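You operate a simulated robot arm through the tools that you are given. There is no shell and no other tool. Be economical: measure what you need, move in short steps, check, and stop when the job is done.

The job below is to be done with a simulated robot arm. You get a single attempt, and the scene is never put back.

Task
Take the teal fluted planter and put it on top of the addressed parcel on the packing table.

The check looks at the end state, three seconds after you hand in, the way a careful person would. Anything else that was tipped, shoved, dropped, spilled or broken makes it a failure.

Robot
A 7-joint arm with a two-finger parallel gripper, fixed in place. Base frame: the origin is at the foot of the arm, x ahead of it, y to its left, z up; the work surface is at about z = 0. Readings come in m, rad, newtons and seconds.
With the tool pointing down near the work surface it reaches from about 0.24 to 0.62 m from the base axis. Its first joint turns from -1.152 to 1.152 rad. Payload 2.6 kg.
Tool frame: the origin (TCP) lies between the finger pads and is the grasp point; the fingertips stand 0.03 m ahead of it; z points along the fingers, y is the line along which they close. The gripper opens to 0.094 m. The fingers are 0.028 m wide and 0.01 m thick; the gripper's body (0.05 by 0.096 m) begins 0.055 m behind the TCP.
Orientation is that of the tool frame in the base frame, as [roll, pitch, yaw] about the fixed x, y, z axes, in that order (R = Rz(yaw) Ry(pitch) Rx(roll)). With the fingers straight down and closing along the base's y, the tool's x points along the base's -x, its y along +y and its z along -z.

Tools
- The arm moves only by the tool apply_moves. Its argument "moves" is a list of rows, each a list of 3 entries, a list of its own where there are three numbers: the shift along the tool's x, y, z in m, then the turn, a rotation vector about the tool's x, y, z in rad, then the finger opening in m, from 0 to 0.094. In form: [[[tx, ty, tz], [rx, ry, rz], jaw], ...]. A call has 1 to 12 rows; each row is the pose to reach, as a shift and turn from the pose commanded when the call began, along the tool's axes at that moment. A row lasts 0.2 s, in which the tool goes at most 0.05 m and 0.15 rad; a call with a longer step from one row to the next is refused whole, and so is a gripper value outside its range. Where a pose cannot be reached the arm comes as near as it can. A force on the tool above 40 N (or 10 N above the force at the start of the call, whichever is more), or a blocked arm, ends the call early, and 0.2 s more pass. The fingers move at their own pace (about 0.072 m/s each) and stop on an object; they squeeze with about 22 N. The grip force told is the motor's: it shows also when the fingers shut on nothing. Time passes only in rows, and 0.2 s behind the last, so rows that repeat a pose let the fingers close. The reply holds the time, the measured pose of the TCP, the force on the tool along the base axes, the opening and the grip force, in the units named above and with some noise, and new pictures: "views" is both (left out), scene, wrist or none.
- Cameras (640 x 400 px; columns grow to the right, rows downward): "scene" is fixed at [0.0282, 0.4338, 0.558]; the picture's right is [-0.79, -0.62, 0.00], its down [-0.38, 0.48, -0.79] and it looks along [0.49, -0.62, -0.61] (base axes); focal length 361 px, centre (320, 200). "wrist" rides on the gripper at [0.076, 0.014, -0.102] in the tool frame; the picture's right is [-0.18, 0.98, 0.00], its down [-0.75, -0.14, -0.64] and it looks along [-0.63, -0.12, 0.77] (tool axes); focal length 243 px, centre (320, 200). There is no depth. A picture from a camera that has moved, and an enlarged one, comes with that camera's place and axes in the base frame and with its lens. The place of the scene camera against the robot may be out by one fixed shift of up to 0.012 m in any direction.
- close_up(camera, box): a new picture of the part [left, top, right, bottom] of that camera's present view, enlarged. The clock stands still meanwhile.
- sign_off(): hands the job in; it is judged then, once.

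Go step by step. Nothing tells you positions but the pictures and the camera data: compare them with the known pose of the tool, close in by small moves and look again before you grip or let go. The budget is 90 turns and 170 pictures, counting those below and the enlarged ones. Unless the task says otherwise, let go and move clear before handing in, and close with one line.

The tools are called after "Emit:" by a JSON object that holds its "name" and its "arguments". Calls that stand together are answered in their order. apply_moves: Moves the arm, as the interface text tells. Its arguments: {"type":"object","properties":{"moves":{"type":"array","items":{"type":"array"}},"views":{"type":"string","enum":["both","scene","wrist","none"]}},"required":["moves"]} The other tools are called the same way: close_up (camera, box) takes an enlarged picture of a part of a camera's view; sign_off () hands the job in.

At the start:

```text
t: 0.0
eef_pos: [0.3675, 0.1254, 0.3262]
tool_rot: [3.141, 0.0, 3.141]
wrist_force: [0.0, 0.0, -1.1]
finger_gap: 0.094
gripper_force: 0.1
```

scene: 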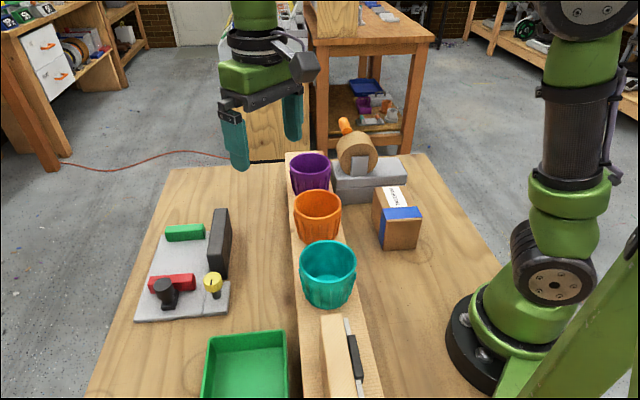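
wrist: 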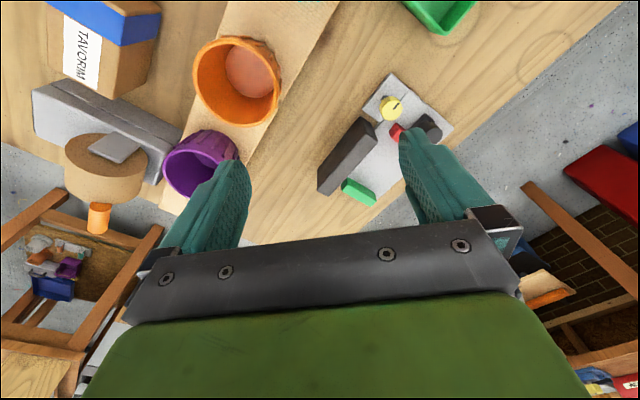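

The teal planter stands on a raised board near (0.25, 0.13) with its rim at about z = 0.15. The parcel is on the robot's side of the board. I'll enlarge both before moving.

Emit:
{"name": "close_up", "arguments": {"camera": "scene", "box": [260, 220, 420, 400]}}

Emit:
{"name": "close_up", "arguments": {"camera": "scene", "box": [320, 130, 480, 270]}}

Emit:
{"name": "close_up", "arguments": {"camera": "wrist", "box": [0, 0, 320, 200]}}

```text
2.22 times, centred on (340, 310) of scene
camera zoom: at [0.0282, 0.4338, 0.558], right [-0.79, -0.62, 0.0], down [-0.38, 0.48, -0.79], along [0.49, -0.62, -0.61], focal length 802 px, centre (276, -44)
```

zoom: 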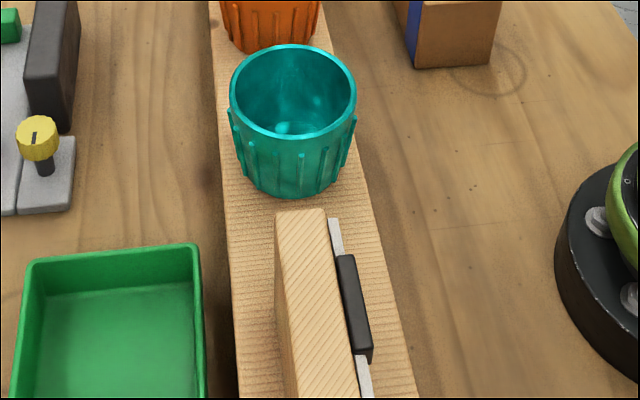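

```text
2.86 times, centred on (400, 200) of scene
camera zoom: at [0.0282, 0.4338, 0.558], right [-0.79, -0.62, 0.0], down [-0.38, 0.48, -0.79], along [0.49, -0.62, -0.61], focal length 1031 px, centre (91, 200)
```

zoom: 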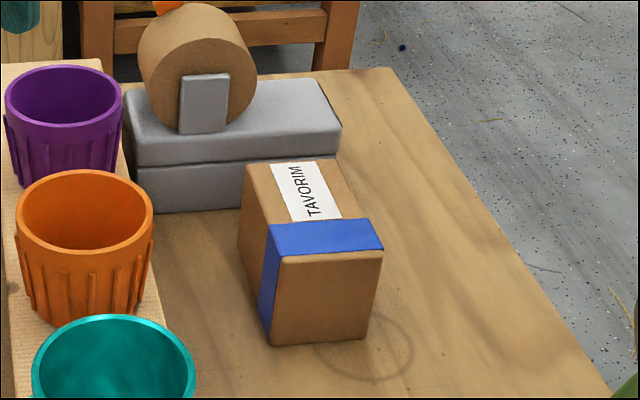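

```text
2.00 times, centred on (160, 100) of wrist
camera zoom: at [0.2914, 0.1406, 0.4278], right [0.18, 0.98, 0.0], down [0.75, -0.14, 0.64], along [0.63, -0.12, -0.77], focal length 485 px, centre (640, 400)
```

zoom: 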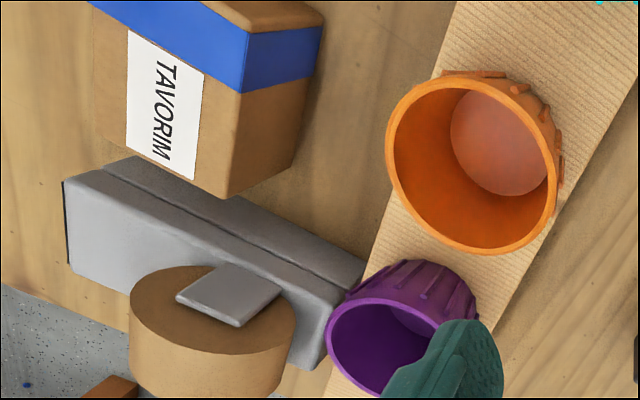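

The planter's rim is at about (0.25, 0.13, 0.15) with an outer diameter of about 0.086. The parcel top is centred near (0.28, -0.157) at z ≈ 0.073. I'll move above the planter and turn so the fingers close across the board.

Emit:
{"name": "apply_moves", "arguments": {"moves": [[[0.02, 0.001, 0.003], [0, 0, 0.131], 0.094], [[0.04, 0.002, 0.006], [0, 0, 0.262], 0.094], [[0.06, 0.003, 0.01], [0, 0, 0.393], 0.094], [[0.08, 0.004, 0.013], [0, 0, 0.524], 0.094], [[0.1, 0.005, 0.016], [0, 0, 0.655], 0.094], [[0.11, 0.005, 0.02], [0, 0, 0.785], 0.094], [[0.11, 0.005, 0.02], [0, 0, 0.785], 0.094]]}}

```text
t: 1.6
eef_pos: [0.2569, 0.1308, 0.3062]
tool_rot: [-3.14, -0.002, 2.353]
wrist_force: [-0.4, -0.3, -0.1]
finger_gap: 0.094
gripper_force: 0.0
camera wrist: at [0.2134, 0.1952, 0.4078], right [0.83, 0.56, 0.0], down [0.43, -0.63, 0.64], along [0.36, -0.53, -0.77], focal length 243 px, centre (320, 200)
```

scene: 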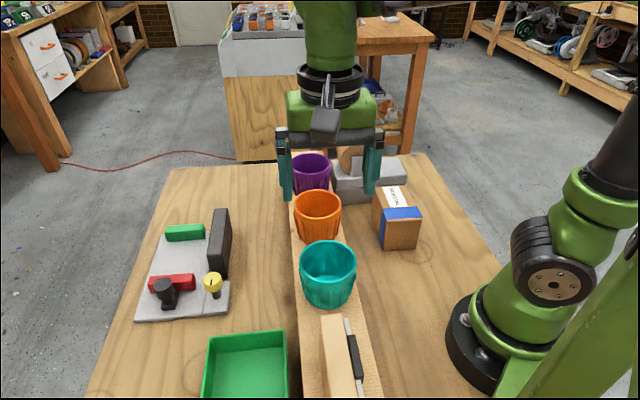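
wrist: 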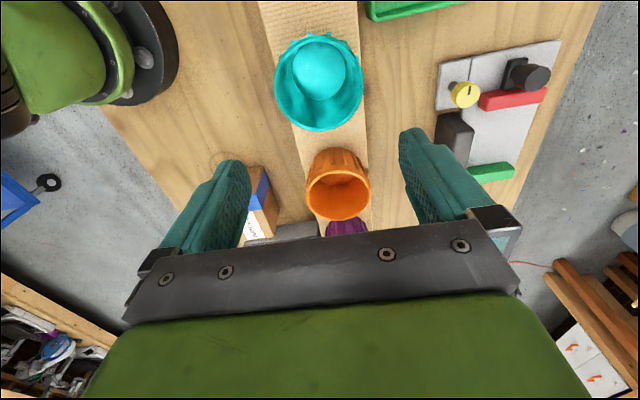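

Emit:
{"name": "close_up", "arguments": {"camera": "wrist", "box": [230, 0, 410, 140]}}

Emit:
{"name": "close_up", "arguments": {"camera": "scene", "box": [260, 110, 420, 210]}}

```text
2.86 times, centred on (320, 70) of wrist
camera zoom: at [0.2134, 0.1952, 0.4078], right [0.83, 0.56, 0.0], down [0.43, -0.63, 0.64], along [0.36, -0.53, -0.77], focal length 693 px, centre (320, 571)
```

zoom: 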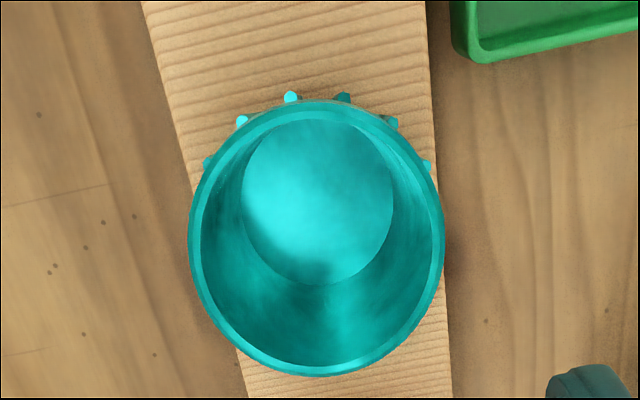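

```text
4.00 times, centred on (340, 160) of scene
camera zoom: at [0.0282, 0.4338, 0.558], right [-0.79, -0.62, 0.0], down [-0.38, 0.48, -0.79], along [0.49, -0.62, -0.61], focal length 1443 px, centre (240, 360)
```

zoom: 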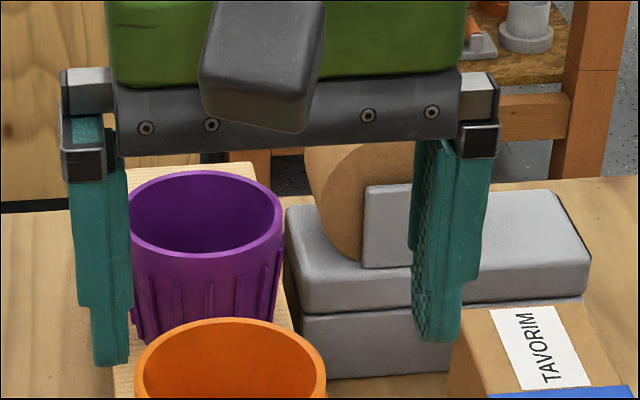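

The planter is almost directly ahead of the tool along its x axis, centred near (0.248, 0.140), and the finger line is nearly aligned with it. I'll go lower for a finer measurement.

Emit:
{"name": "apply_moves", "arguments": {"moves": [[[0.006, 0, 0.02], [0, 0, 0], 0.094], [[0.0126, 0, 0.05], [0, 0, 0], 0.094], [[0.0126, 0, 0.06], [0, 0, 0], 0.094], [[0.0126, 0, 0.06], [0, 0, 0], 0.094]]}}

Emit:
{"name": "close_up", "arguments": {"camera": "wrist", "box": [220, 0, 420, 160]}}

Emit:
{"name": "close_up", "arguments": {"camera": "scene", "box": [260, 130, 420, 320]}}

```text
t: 2.6
eef_pos: [0.2492, 0.1396, 0.2461]
tool_rot: [-3.141, 0.0, 2.358]
wrist_force: [-0.2, 0.5, 0.1]
finger_gap: 0.094
gripper_force: 0.0
camera wrist: at [0.2048, 0.2042, 0.3476], right [0.82, 0.57, 0.0], down [0.43, -0.63, 0.64], along [0.36, -0.53, -0.77], focal length 243 px, centre (320, 200)
```

scene: 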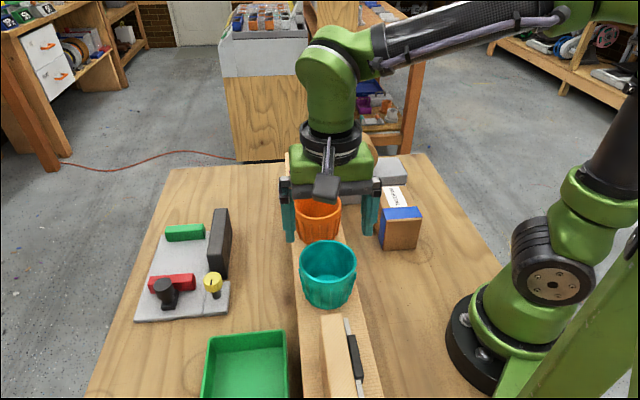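
wrist: 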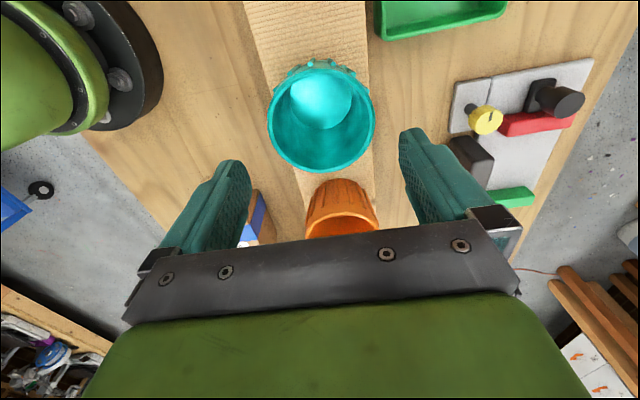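

```text
2.50 times, centred on (320, 80) of wrist
camera zoom: at [0.2048, 0.2042, 0.3476], right [0.82, 0.57, 0.0], down [0.43, -0.63, 0.64], along [0.36, -0.53, -0.77], focal length 606 px, centre (320, 500)
```

zoom: 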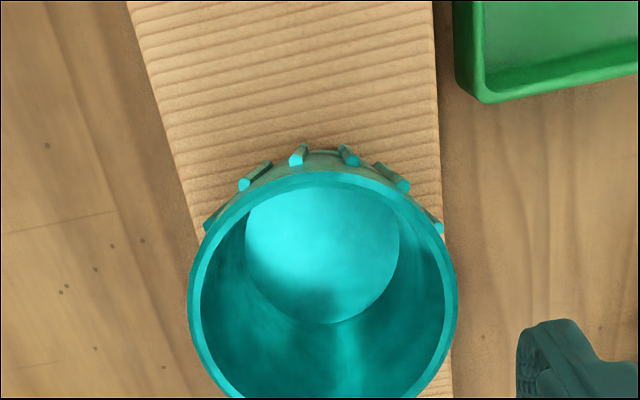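

```text
2.11 times, centred on (340, 225) of scene
camera zoom: at [0.0282, 0.4338, 0.558], right [-0.79, -0.62, 0.0], down [-0.38, 0.48, -0.79], along [0.49, -0.62, -0.61], focal length 760 px, centre (278, 147)
```

zoom: 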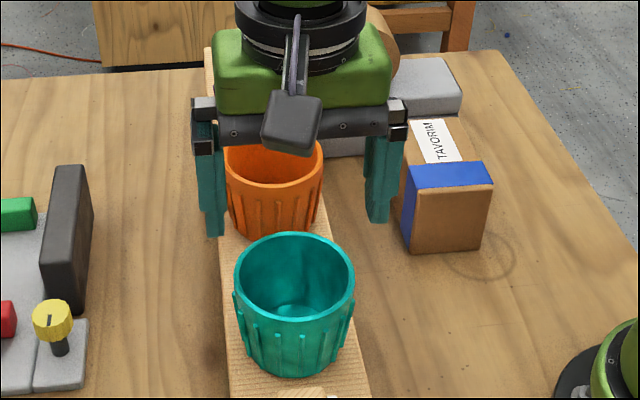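

The rim centre is within about 3 mm of the tool axis, at z ≈ 0.16, with a diameter of about 0.085 (flutes about 0.089). I'll lower until the tips are just above the rim and check the alignment.

Emit:
{"name": "apply_moves", "arguments": {"moves": [[[0.002, 0.0005, 0.02], [0, 0, 0], 0.094], [[0.0025, 0.0005, 0.036], [0, 0, 0], 0.094], [[0.0025, 0.0005, 0.044], [0, 0, 0], 0.094], [[0.0025, 0.0005, 0.044], [0, 0, 0], 0.094]]}}

Emit:
{"name": "close_up", "arguments": {"camera": "scene", "box": [260, 190, 400, 320]}}

Emit:
{"name": "close_up", "arguments": {"camera": "wrist", "box": [150, 60, 510, 280]}}

```text
t: 3.6
eef_pos: [0.2489, 0.1411, 0.2017]
tool_rot: [-3.141, 0.0, 2.357]
wrist_force: [0.4, 0.2, 0.3]
finger_gap: 0.094
gripper_force: 0.0
camera wrist: at [0.2035, 0.2066, 0.3034], right [0.82, 0.57, 0.0], down [0.43, -0.63, 0.64], along [0.36, -0.53, -0.77], focal length 243 px, centre (320, 200)
```

scene: 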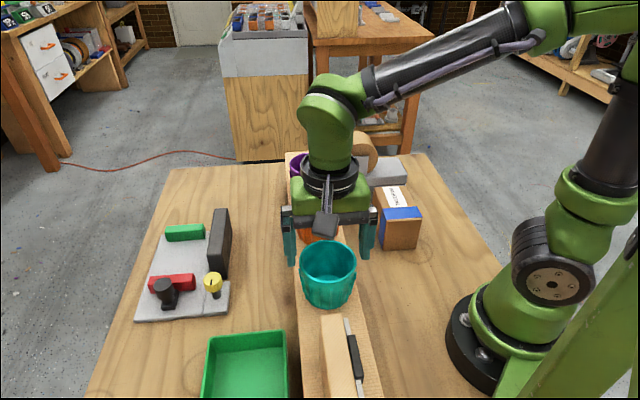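
wrist: 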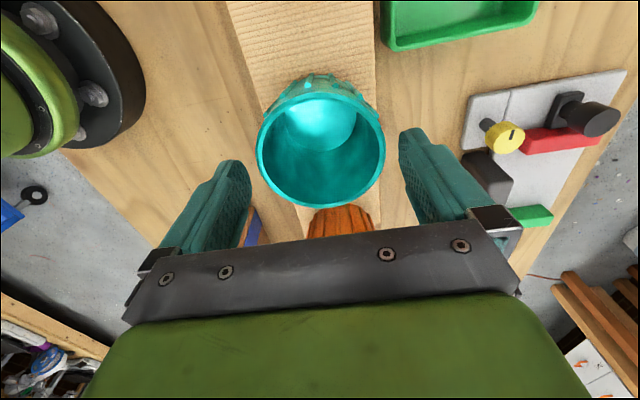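

```text
3.08 times, centred on (330, 255) of scene
camera zoom: at [0.0283, 0.4338, 0.558], right [-0.79, -0.62, 0.0], down [-0.38, 0.48, -0.79], along [0.49, -0.62, -0.61], focal length 1110 px, centre (289, 31)
```

zoom: 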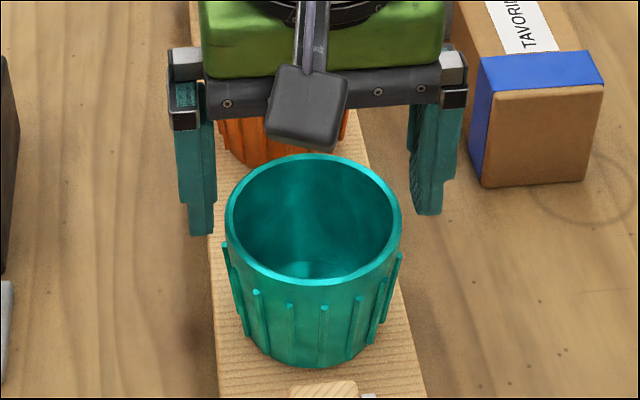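

```text
1.78 times, centred on (330, 170) of wrist
camera zoom: at [0.2035, 0.2066, 0.3034], right [0.82, 0.57, 0.0], down [0.43, -0.63, 0.64], along [0.36, -0.53, -0.77], focal length 431 px, centre (302, 253)
```

zoom: 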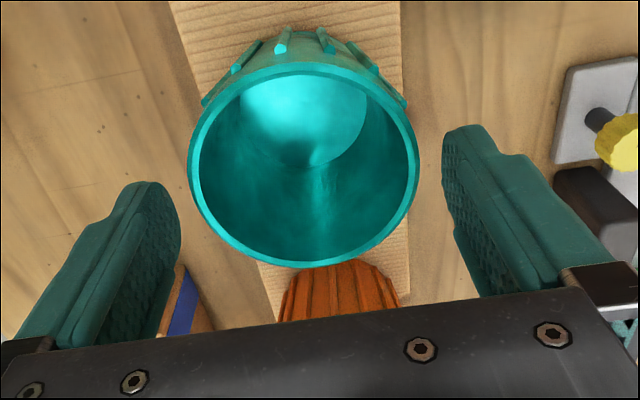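

The rim centre is now within 1 mm of the tool axis in both directions. I'll lower the fingers around the rim.

Emit:
{"name": "apply_moves", "arguments": {"moves": [[[0.0005, 0.0003, 0.01], [0, 0, 0], 0.094], [[0.0005, 0.0003, 0.02], [0, 0, 0], 0.094], [[0.0005, 0.0003, 0.03], [0, 0, 0], 0.094], [[0.0005, 0.0003, 0.03], [0, 0, 0], 0.094]]}}

Emit:
{"name": "close_up", "arguments": {"camera": "scene", "box": [260, 190, 400, 320]}}

Emit:
{"name": "close_up", "arguments": {"camera": "wrist", "box": [150, 60, 510, 280]}}

```text
t: 4.6
eef_pos: [0.2478, 0.1424, 0.171]
tool_rot: [3.14, 0.0, 2.356]
wrist_force: [0.1, 0.1, -0.1]
finger_gap: 0.094
gripper_force: 0.1
camera wrist: at [0.2036, 0.2072, 0.2734], right [0.82, 0.57, 0.0], down [0.43, -0.63, 0.64], along [0.36, -0.53, -0.77], focal length 243 px, centre (320, 200)
```

scene: 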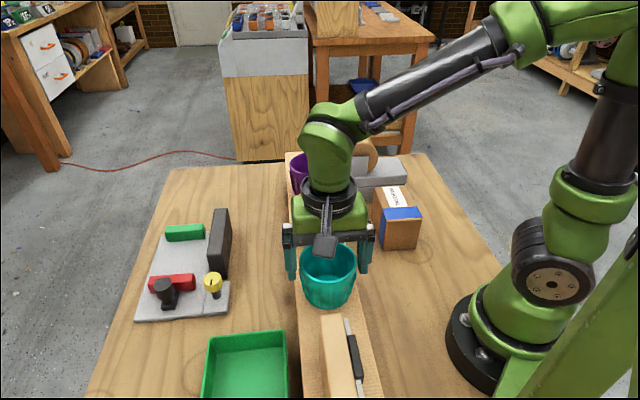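
wrist: 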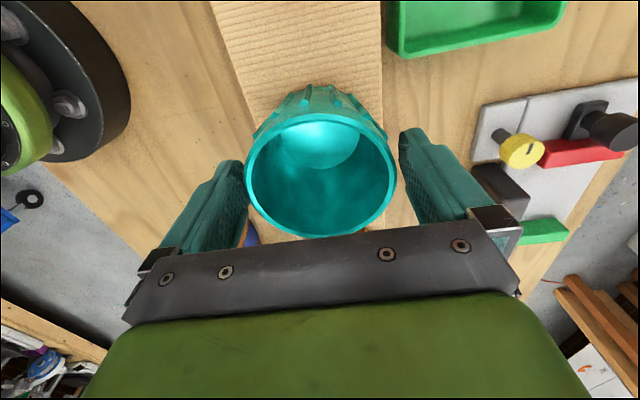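

```text
3.08 times, centred on (330, 255) of scene
camera zoom: at [0.0283, 0.4338, 0.558], right [-0.79, -0.62, 0.0], down [-0.38, 0.48, -0.79], along [0.49, -0.62, -0.61], focal length 1110 px, centre (289, 31)
```

zoom: 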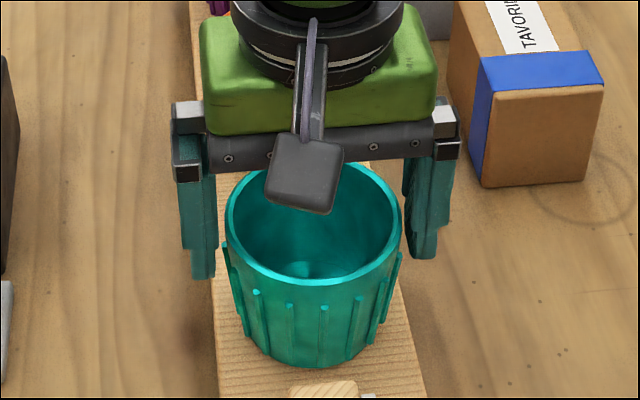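

```text
1.78 times, centred on (330, 170) of wrist
camera zoom: at [0.2036, 0.2072, 0.2734], right [0.82, 0.57, 0.0], down [0.43, -0.63, 0.64], along [0.36, -0.53, -0.77], focal length 431 px, centre (302, 253)
```

zoom: 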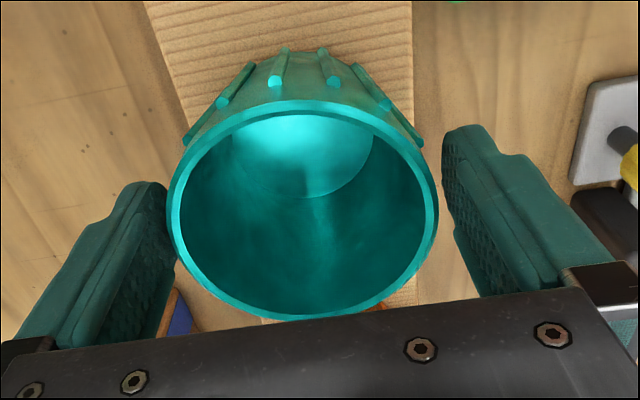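

The fingers straddle the smooth band of the rim, centred to about 1 mm and with no contact force. I'll close here.

Emit:
{"name": "apply_moves", "arguments": {"moves": [[[0.0015, 0, 0.002], [0, 0, 0], 0.094], [[0.0015, 0, 0.002], [0, 0, 0], 0.08], [[0.0015, 0, 0.002], [0, 0, 0], 0.07], [[0.0015, 0, 0.002], [0, 0, 0], 0.07], [[0.0015, 0, 0.002], [0, 0, 0], 0.07]]}}

Emit:
{"name": "close_up", "arguments": {"camera": "scene", "box": [260, 190, 400, 320]}}

```text
t: 5.8
eef_pos: [0.2467, 0.1438, 0.1692]
tool_rot: [3.141, -0.001, 2.358]
wrist_force: [0.3, -1.2, 2.7]
finger_gap: 0.0844
gripper_force: 22.1
camera wrist: at [0.2026, 0.2082, 0.2716], right [0.82, 0.57, 0.0], down [0.43, -0.63, 0.64], along [0.36, -0.53, -0.77], focal length 243 px, centre (320, 200)
```

scene: 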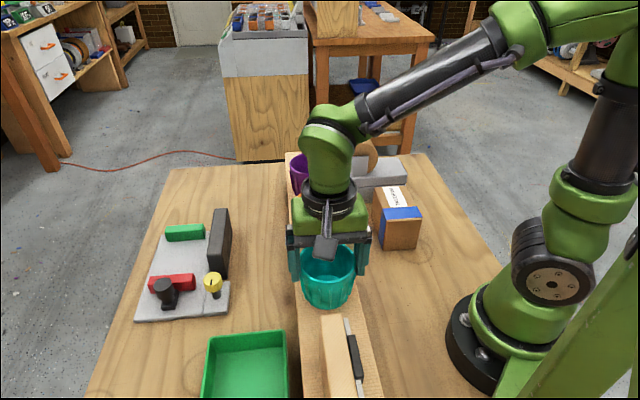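
wrist: 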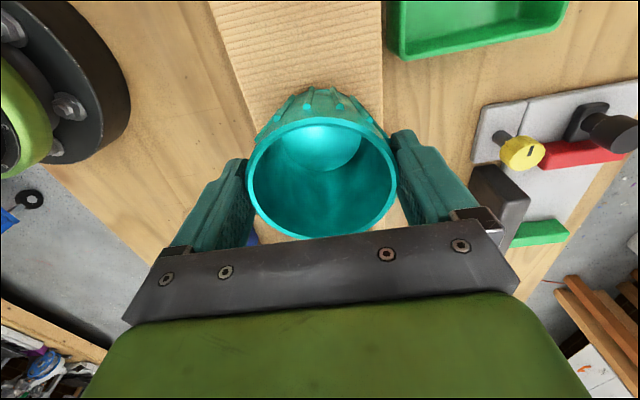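

```text
3.08 times, centred on (330, 255) of scene
camera zoom: at [0.0282, 0.4338, 0.558], right [-0.79, -0.62, 0.0], down [-0.38, 0.48, -0.79], along [0.49, -0.62, -0.61], focal length 1110 px, centre (289, 31)
```

zoom: 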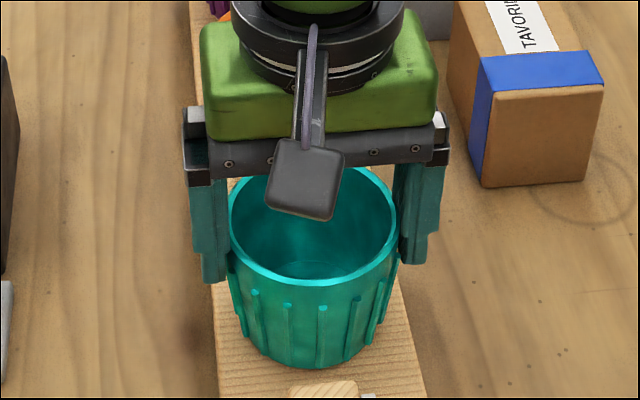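

The grip is on the rim at 0.0844 m with 22 N. I'll lift slightly and check.

Emit:
{"name": "apply_moves", "arguments": {"moves": [[[0, 0, -0.005], [0, 0, 0], 0.07], [[0, 0, -0.012], [0, 0, 0], 0.07], [[0, 0, -0.025], [0, 0, 0], 0.07], [[0, 0, -0.025], [0, 0, 0], 0.07]]}}

Emit:
{"name": "close_up", "arguments": {"camera": "scene", "box": [260, 170, 400, 320]}}

```text
t: 6.8
eef_pos: [0.2464, 0.1424, 0.1957]
tool_rot: [-3.141, 0.0, 2.356]
wrist_force: [-0.4, -0.6, -1.3]
finger_gap: 0.0841
gripper_force: 22.1
camera wrist: at [0.2027, 0.2077, 0.2975], right [0.82, 0.57, 0.0], down [0.43, -0.63, 0.64], along [0.36, -0.53, -0.77], focal length 243 px, centre (320, 200)
```

scene: 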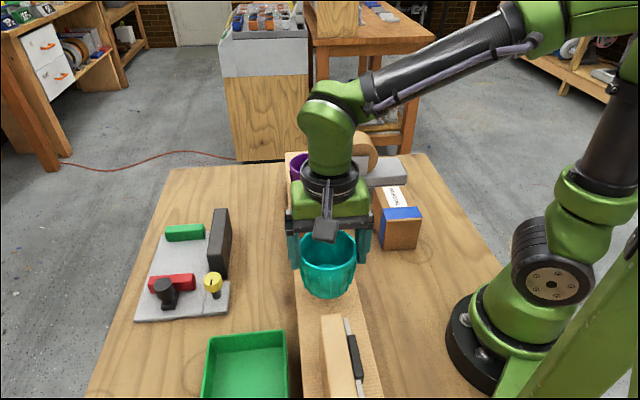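
wrist: 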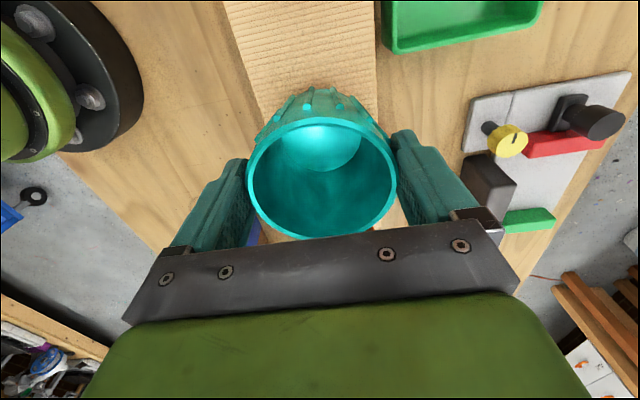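

```text
2.67 times, centred on (330, 245) of scene
camera zoom: at [0.0283, 0.4338, 0.558], right [-0.79, -0.62, 0.0], down [-0.38, 0.48, -0.79], along [0.49, -0.62, -0.61], focal length 962 px, centre (293, 80)
```

zoom: 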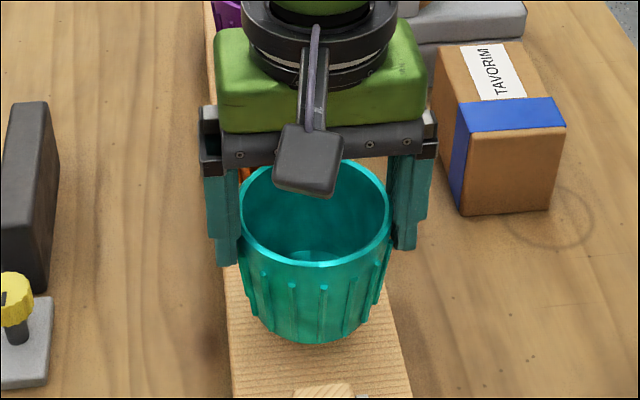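

The planter is up and level in the grip. I'll raise it well clear and go to a spot beside the parcel where the wrist camera can see the parcel.

Emit:
{"name": "apply_moves", "arguments": {"moves": [[[0, 0, -0.03], [0, 0, 0], 0.07], [[0, 0, -0.07], [0, 0, 0], 0.07], [[0, 0, -0.105], [0, 0, 0], 0.07], [[-0.03, -0.005, -0.11], [0, 0, 0], 0.07], [[-0.065, -0.012, -0.11], [0, 0, 0], 0.07], [[-0.1, -0.018, -0.11], [0, 0, 0], 0.07], [[-0.135, -0.025, -0.11], [0, 0, 0], 0.07], [[-0.17, -0.031, -0.11], [0, 0, 0], 0.07], [[-0.205, -0.037, -0.11], [0, 0, 0], 0.07], [[-0.225, -0.041, -0.11], [0, 0, 0], 0.07], [[-0.234, -0.043, -0.11], [0, 0, 0], 0.07], [[-0.234, -0.043, -0.11], [0, 0, 0], 0.07]]}}

Emit:
{"name": "close_up", "arguments": {"camera": "wrist", "box": [100, 0, 420, 200]}}

```text
t: 9.4
eef_pos: [0.382, -0.053, 0.3042]
tool_rot: [-3.141, 0.0, 2.357]
wrist_force: [-0.2, 0.3, -1.6]
finger_gap: 0.0841
gripper_force: 21.9
camera wrist: at [0.3378, 0.0117, 0.4073], right [0.82, 0.57, 0.0], down [0.43, -0.63, 0.64], along [0.36, -0.53, -0.77], focal length 243 px, centre (320, 200)
```

scene: 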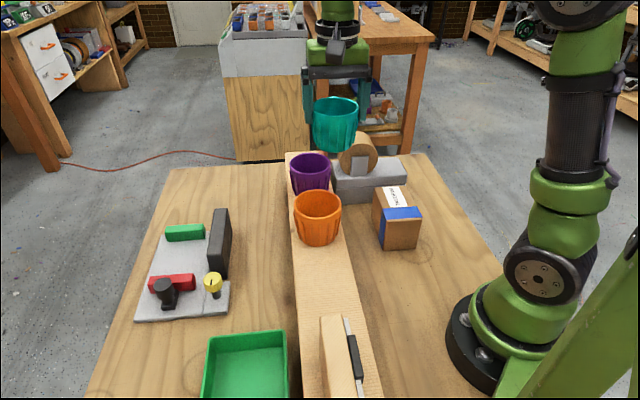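
wrist: 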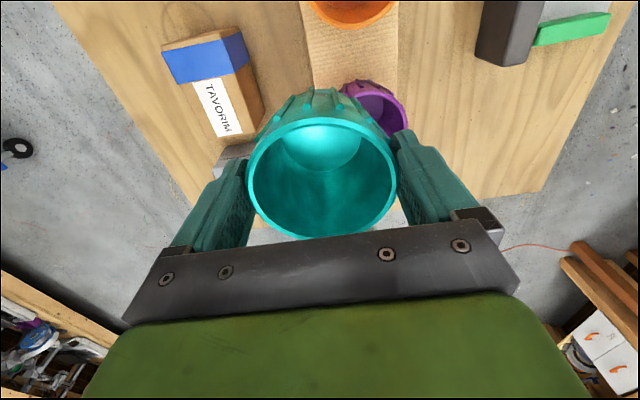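

```text
2.00 times, centred on (260, 100) of wrist
camera zoom: at [0.3378, 0.0117, 0.4073], right [0.82, 0.57, 0.0], down [0.43, -0.63, 0.64], along [0.36, -0.53, -0.77], focal length 485 px, centre (440, 400)
```

zoom: 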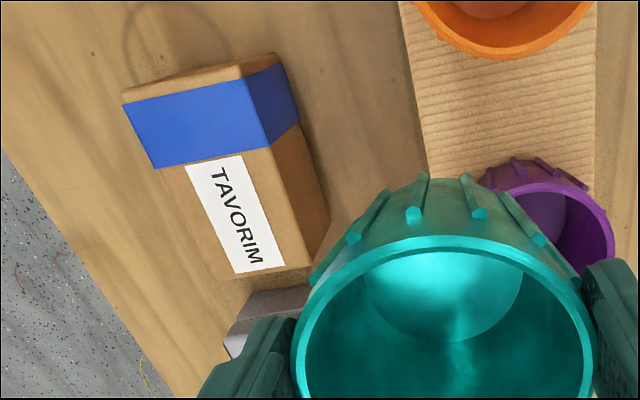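

The wrist view puts the parcel top centre at about (0.279, -0.151), which agrees with the scene estimate. I'll move the planter over it and come partway down.

Emit:
{"name": "apply_moves", "arguments": {"moves": [[[0.001, -0.03, 0], [0, 0, 0], 0.07], [[0.002, -0.065, 0], [0, 0, 0], 0.07], [[0.003, -0.1, 0], [0, 0, 0], 0.07], [[0.004, -0.13, 0], [0, 0, 0], 0.07], [[0.0044, -0.142, 0.02], [0, 0, 0], 0.07], [[0.0044, -0.142, 0.05], [0, 0, 0], 0.07], [[0.0044, -0.142, 0.08], [0, 0, 0], 0.07], [[0.0044, -0.142, 0.1], [0, 0, 0], 0.07], [[0.0044, -0.142, 0.1], [0, 0, 0], 0.07]]}}

Emit:
{"name": "close_up", "arguments": {"camera": "scene", "box": [320, 130, 480, 270]}}

```text
t: 11.4
eef_pos: [0.278, -0.1508, 0.2044]
tool_rot: [3.141, 0.0, 2.358]
wrist_force: [0.2, 0.5, -0.8]
finger_gap: 0.0844
gripper_force: 22.4
camera wrist: at [0.2339, -0.0849, 0.3063], right [0.83, 0.56, 0.0], down [0.43, -0.63, 0.64], along [0.36, -0.53, -0.77], focal length 243 px, centre (320, 200)
```

scene: 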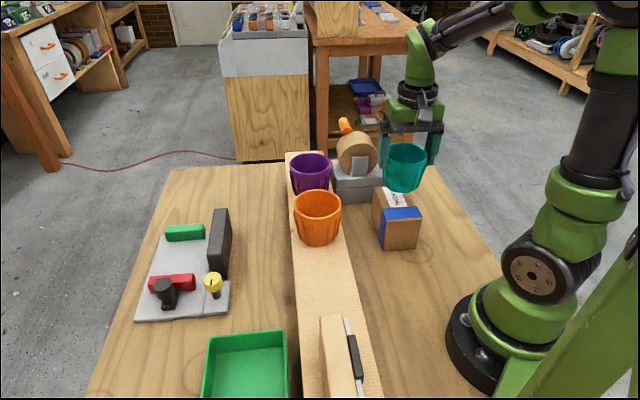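
wrist: 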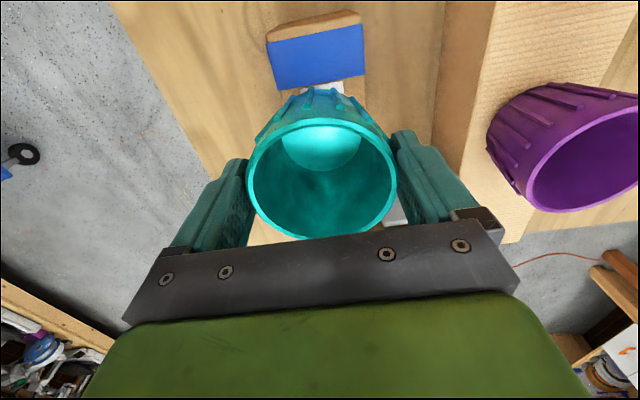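

```text
2.86 times, centred on (400, 200) of scene
camera zoom: at [0.0283, 0.4338, 0.558], right [-0.79, -0.62, 0.0], down [-0.38, 0.48, -0.79], along [0.49, -0.62, -0.61], focal length 1031 px, centre (91, 200)
```

zoom: 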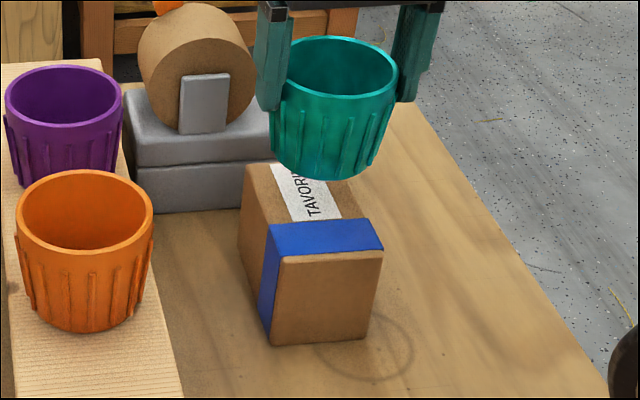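

The planter's bottom is at about z = 0.127, roughly 5 cm above the parcel and centred on it. I'll lower it to just above contact.

Emit:
{"name": "apply_moves", "arguments": {"moves": [[[0, 0, 0.015], [0, 0, 0], 0.07], [[0, 0, 0.03], [0, 0, 0], 0.07], [[0, 0, 0.042], [0, 0, 0], 0.07], [[0, 0, 0.042], [0, 0, 0], 0.07]]}}

Emit:
{"name": "close_up", "arguments": {"camera": "scene", "box": [340, 140, 460, 260]}}

Emit:
{"name": "close_up", "arguments": {"camera": "wrist", "box": [200, 0, 440, 150]}}

```text
t: 12.4
eef_pos: [0.2794, -0.151, 0.163]
tool_rot: [3.14, 0.004, 2.357]
wrist_force: [-5.7, 2.0, 22.6]
finger_gap: 0.0843
gripper_force: 22.3
camera wrist: at [0.2341, -0.085, 0.2654], right [0.83, 0.56, 0.0], down [0.43, -0.63, 0.64], along [0.37, -0.53, -0.76], focal length 243 px, centre (320, 200)
```

scene: 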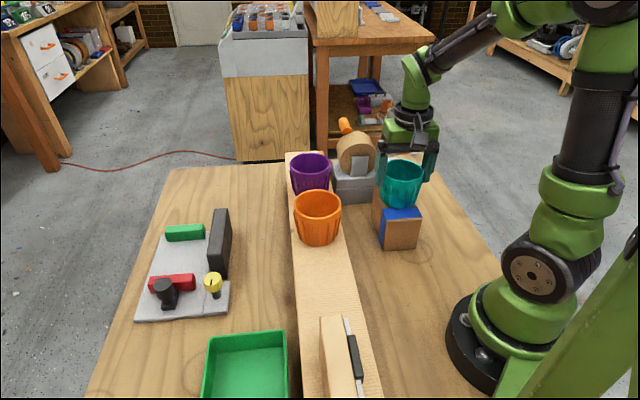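
wrist: 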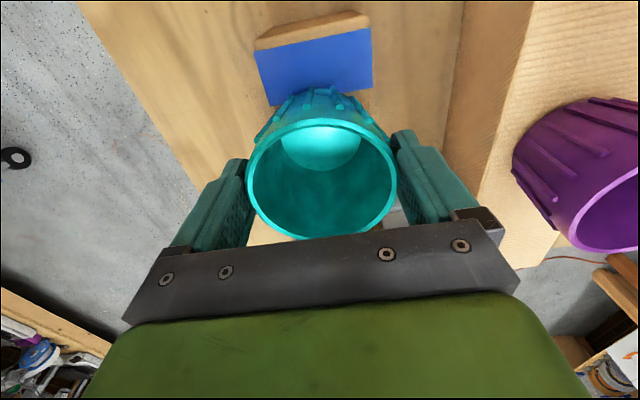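

```text
3.33 times, centred on (400, 200) of scene
camera zoom: at [0.0282, 0.4339, 0.5579], right [-0.79, -0.62, 0.0], down [-0.38, 0.48, -0.79], along [0.49, -0.62, -0.61], focal length 1203 px, centre (53, 200)
```

zoom: 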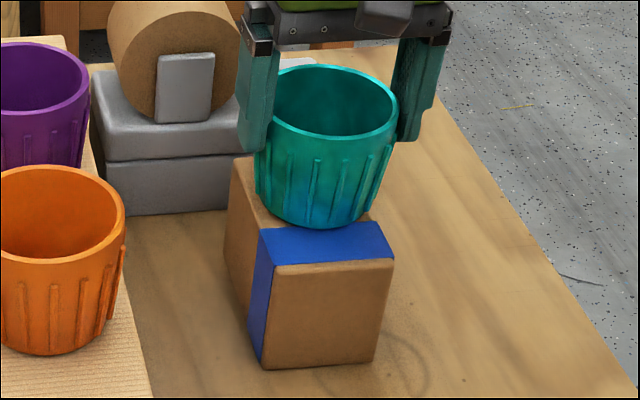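

```text
2.67 times, centred on (320, 75) of wrist
camera zoom: at [0.2341, -0.085, 0.2654], right [0.83, 0.56, 0.0], down [0.43, -0.63, 0.64], along [0.37, -0.53, -0.76], focal length 647 px, centre (320, 533)
```

zoom: 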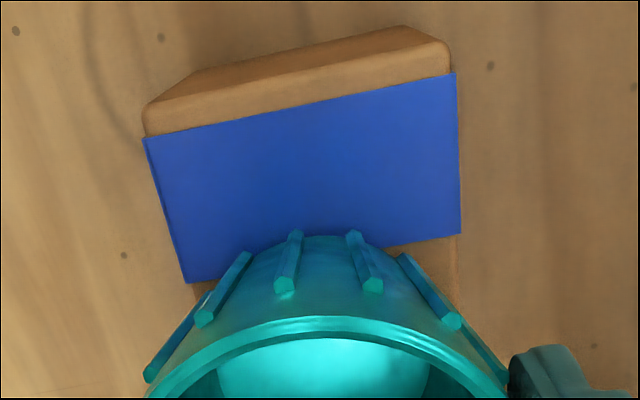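

The planter has touched down at TCP z ≈ 0.163 with about 22 N, and it sits inside the parcel's top face. I'll ease off a little before opening.

Emit:
{"name": "apply_moves", "arguments": {"moves": [[[0, 0, -0.0008], [0, 0, 0], 0.07], [[0, 0, -0.0008], [0, 0, 0], 0.07]], "views": "none"}}

```text
t: 13.0
eef_pos: [0.2792, -0.1506, 0.1647]
tool_rot: [-3.141, 0.001, 2.357]
wrist_force: [1.5, -0.7, 13.2]
finger_gap: 0.0843
gripper_force: 22.0
```

Emit:
{"name": "apply_moves", "arguments": {"moves": [[[0, 0, -0.0008], [0, 0, 0], 0.07], [[0, 0, -0.0008], [0, 0, 0], 0.07]], "views": "scene"}}

Emit:
{"name": "close_up", "arguments": {"camera": "scene", "box": [340, 140, 460, 260]}}

```text
t: 13.6
eef_pos: [0.278, -0.151, 0.1648]
tool_rot: [-3.14, 0.0, 2.357]
wrist_force: [2.7, -2.1, 5.7]
finger_gap: 0.0843
gripper_force: 22.4
```

scene: 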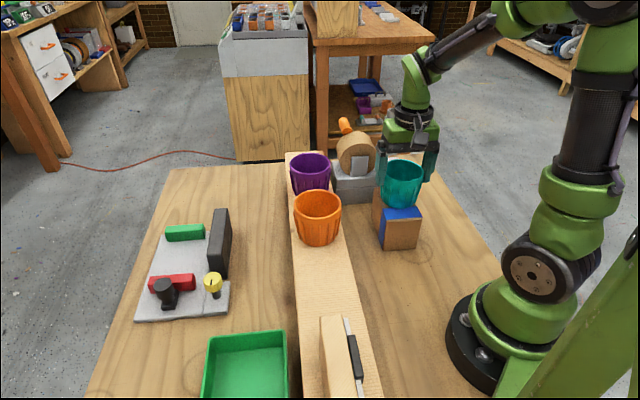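

```text
3.33 times, centred on (400, 200) of scene
camera zoom: at [0.0282, 0.4338, 0.558], right [-0.79, -0.62, 0.0], down [-0.38, 0.48, -0.79], along [0.49, -0.62, -0.61], focal length 1203 px, centre (53, 200)
```

zoom: 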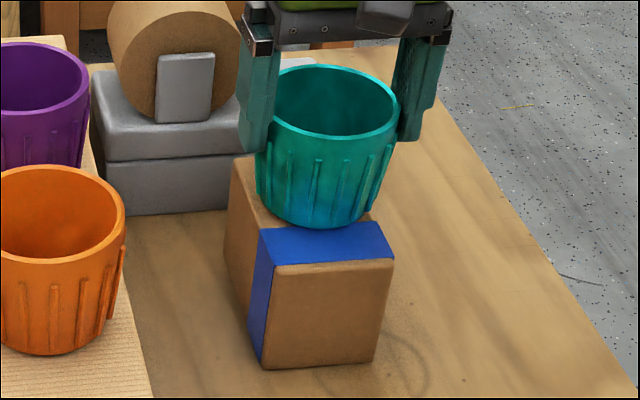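

The planter rests on the parcel with about 6 N still on the tool, and the parcel hasn't moved. I'll open the fingers and hold still.

Emit:
{"name": "apply_moves", "arguments": {"moves": [[[0, 0, -0.0003], [0, 0, 0], 0.086], [[0, 0, -0.0003], [0, 0, 0], 0.09], [[0, 0, -0.0003], [0, 0, 0], 0.094], [[0, 0, -0.0003], [0, 0, 0], 0.094]]}}

Emit:
{"name": "close_up", "arguments": {"camera": "wrist", "box": [150, 60, 510, 280]}}

```text
t: 14.6
eef_pos: [0.278, -0.1505, 0.1646]
tool_rot: [3.142, 0.0, 2.355]
wrist_force: [-0.1, 0.0, 0.3]
finger_gap: 0.0942
gripper_force: 0.1
camera wrist: at [0.2342, -0.085, 0.2664], right [0.82, 0.57, 0.0], down [0.43, -0.63, 0.64], along [0.36, -0.53, -0.77], focal length 243 px, centre (320, 200)
```

scene: 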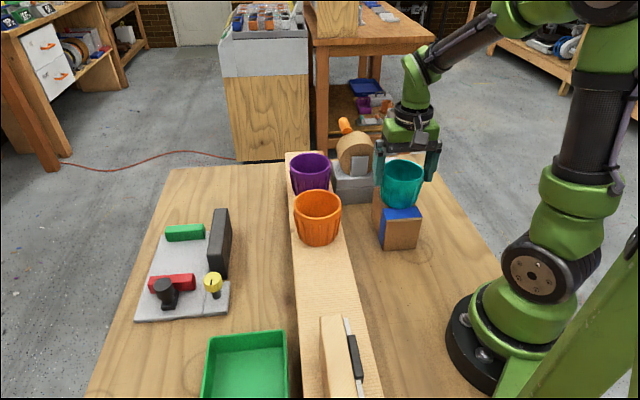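
wrist: 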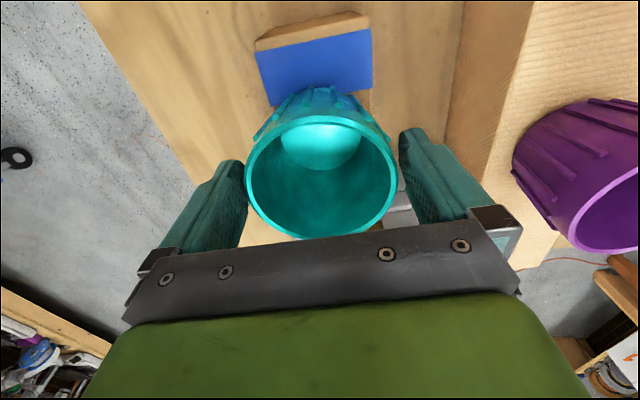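

```text
1.78 times, centred on (330, 170) of wrist
camera zoom: at [0.2342, -0.085, 0.2664], right [0.82, 0.57, 0.0], down [0.43, -0.63, 0.64], along [0.36, -0.53, -0.77], focal length 431 px, centre (302, 253)
```

zoom: 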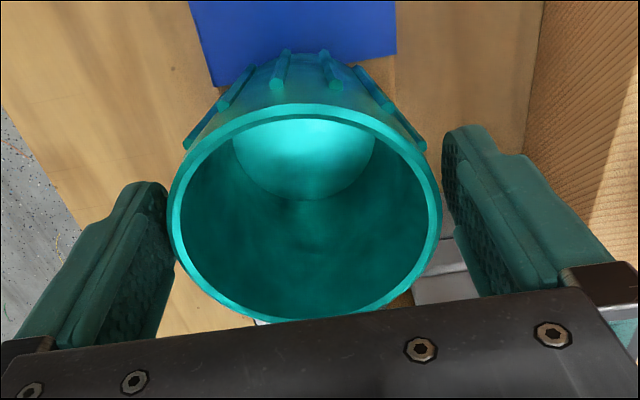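

The planter stands free and upright with clearance on both sides. I'll lift straight up to clear it.

Emit:
{"name": "apply_moves", "arguments": {"moves": [[[0, 0, -0.01], [0, 0, 0], 0.094], [[0, 0, -0.025], [0, 0, 0], 0.094], [[0, 0, -0.05], [0, 0, 0], 0.094], [[0, 0, -0.09], [0, 0, 0], 0.094], [[0, 0, -0.13], [0, 0, 0], 0.094], [[0, 0, -0.13], [0, 0, 0], 0.094]]}}

Emit:
{"name": "close_up", "arguments": {"camera": "scene", "box": [340, 140, 460, 260]}}

```text
t: 16.0
eef_pos: [0.2795, -0.1506, 0.2951]
tool_rot: [3.141, 0.002, 2.36]
wrist_force: [-0.3, -0.2, 0.1]
finger_gap: 0.0941
gripper_force: 0.0
camera wrist: at [0.2344, -0.0857, 0.3969], right [0.82, 0.57, 0.0], down [0.43, -0.63, 0.64], along [0.36, -0.53, -0.77], focal length 243 px, centre (320, 200)
```

scene: 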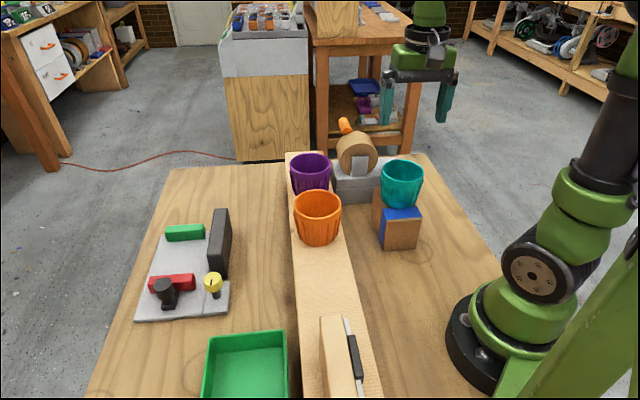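
wrist: 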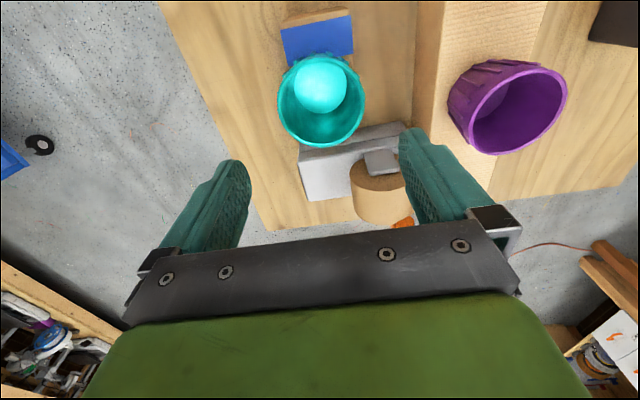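

```text
3.33 times, centred on (400, 200) of scene
camera zoom: at [0.0282, 0.4338, 0.558], right [-0.79, -0.62, 0.0], down [-0.38, 0.48, -0.79], along [0.49, -0.62, -0.61], focal length 1203 px, centre (53, 200)
```

zoom: 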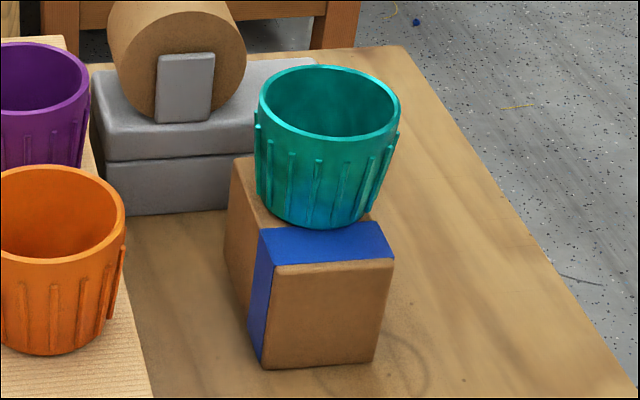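

The planter stands upright on the parcel, everything else is where it was, and the gripper is clear. I'm handing in.

Emit:
{"name": "sign_off", "arguments": {}}

```text
The job is handed in.
```

The teal fluted planter is standing upright on top of the addressed parcel; the arm is clear, and I saw nothing else moved in the last pictures.
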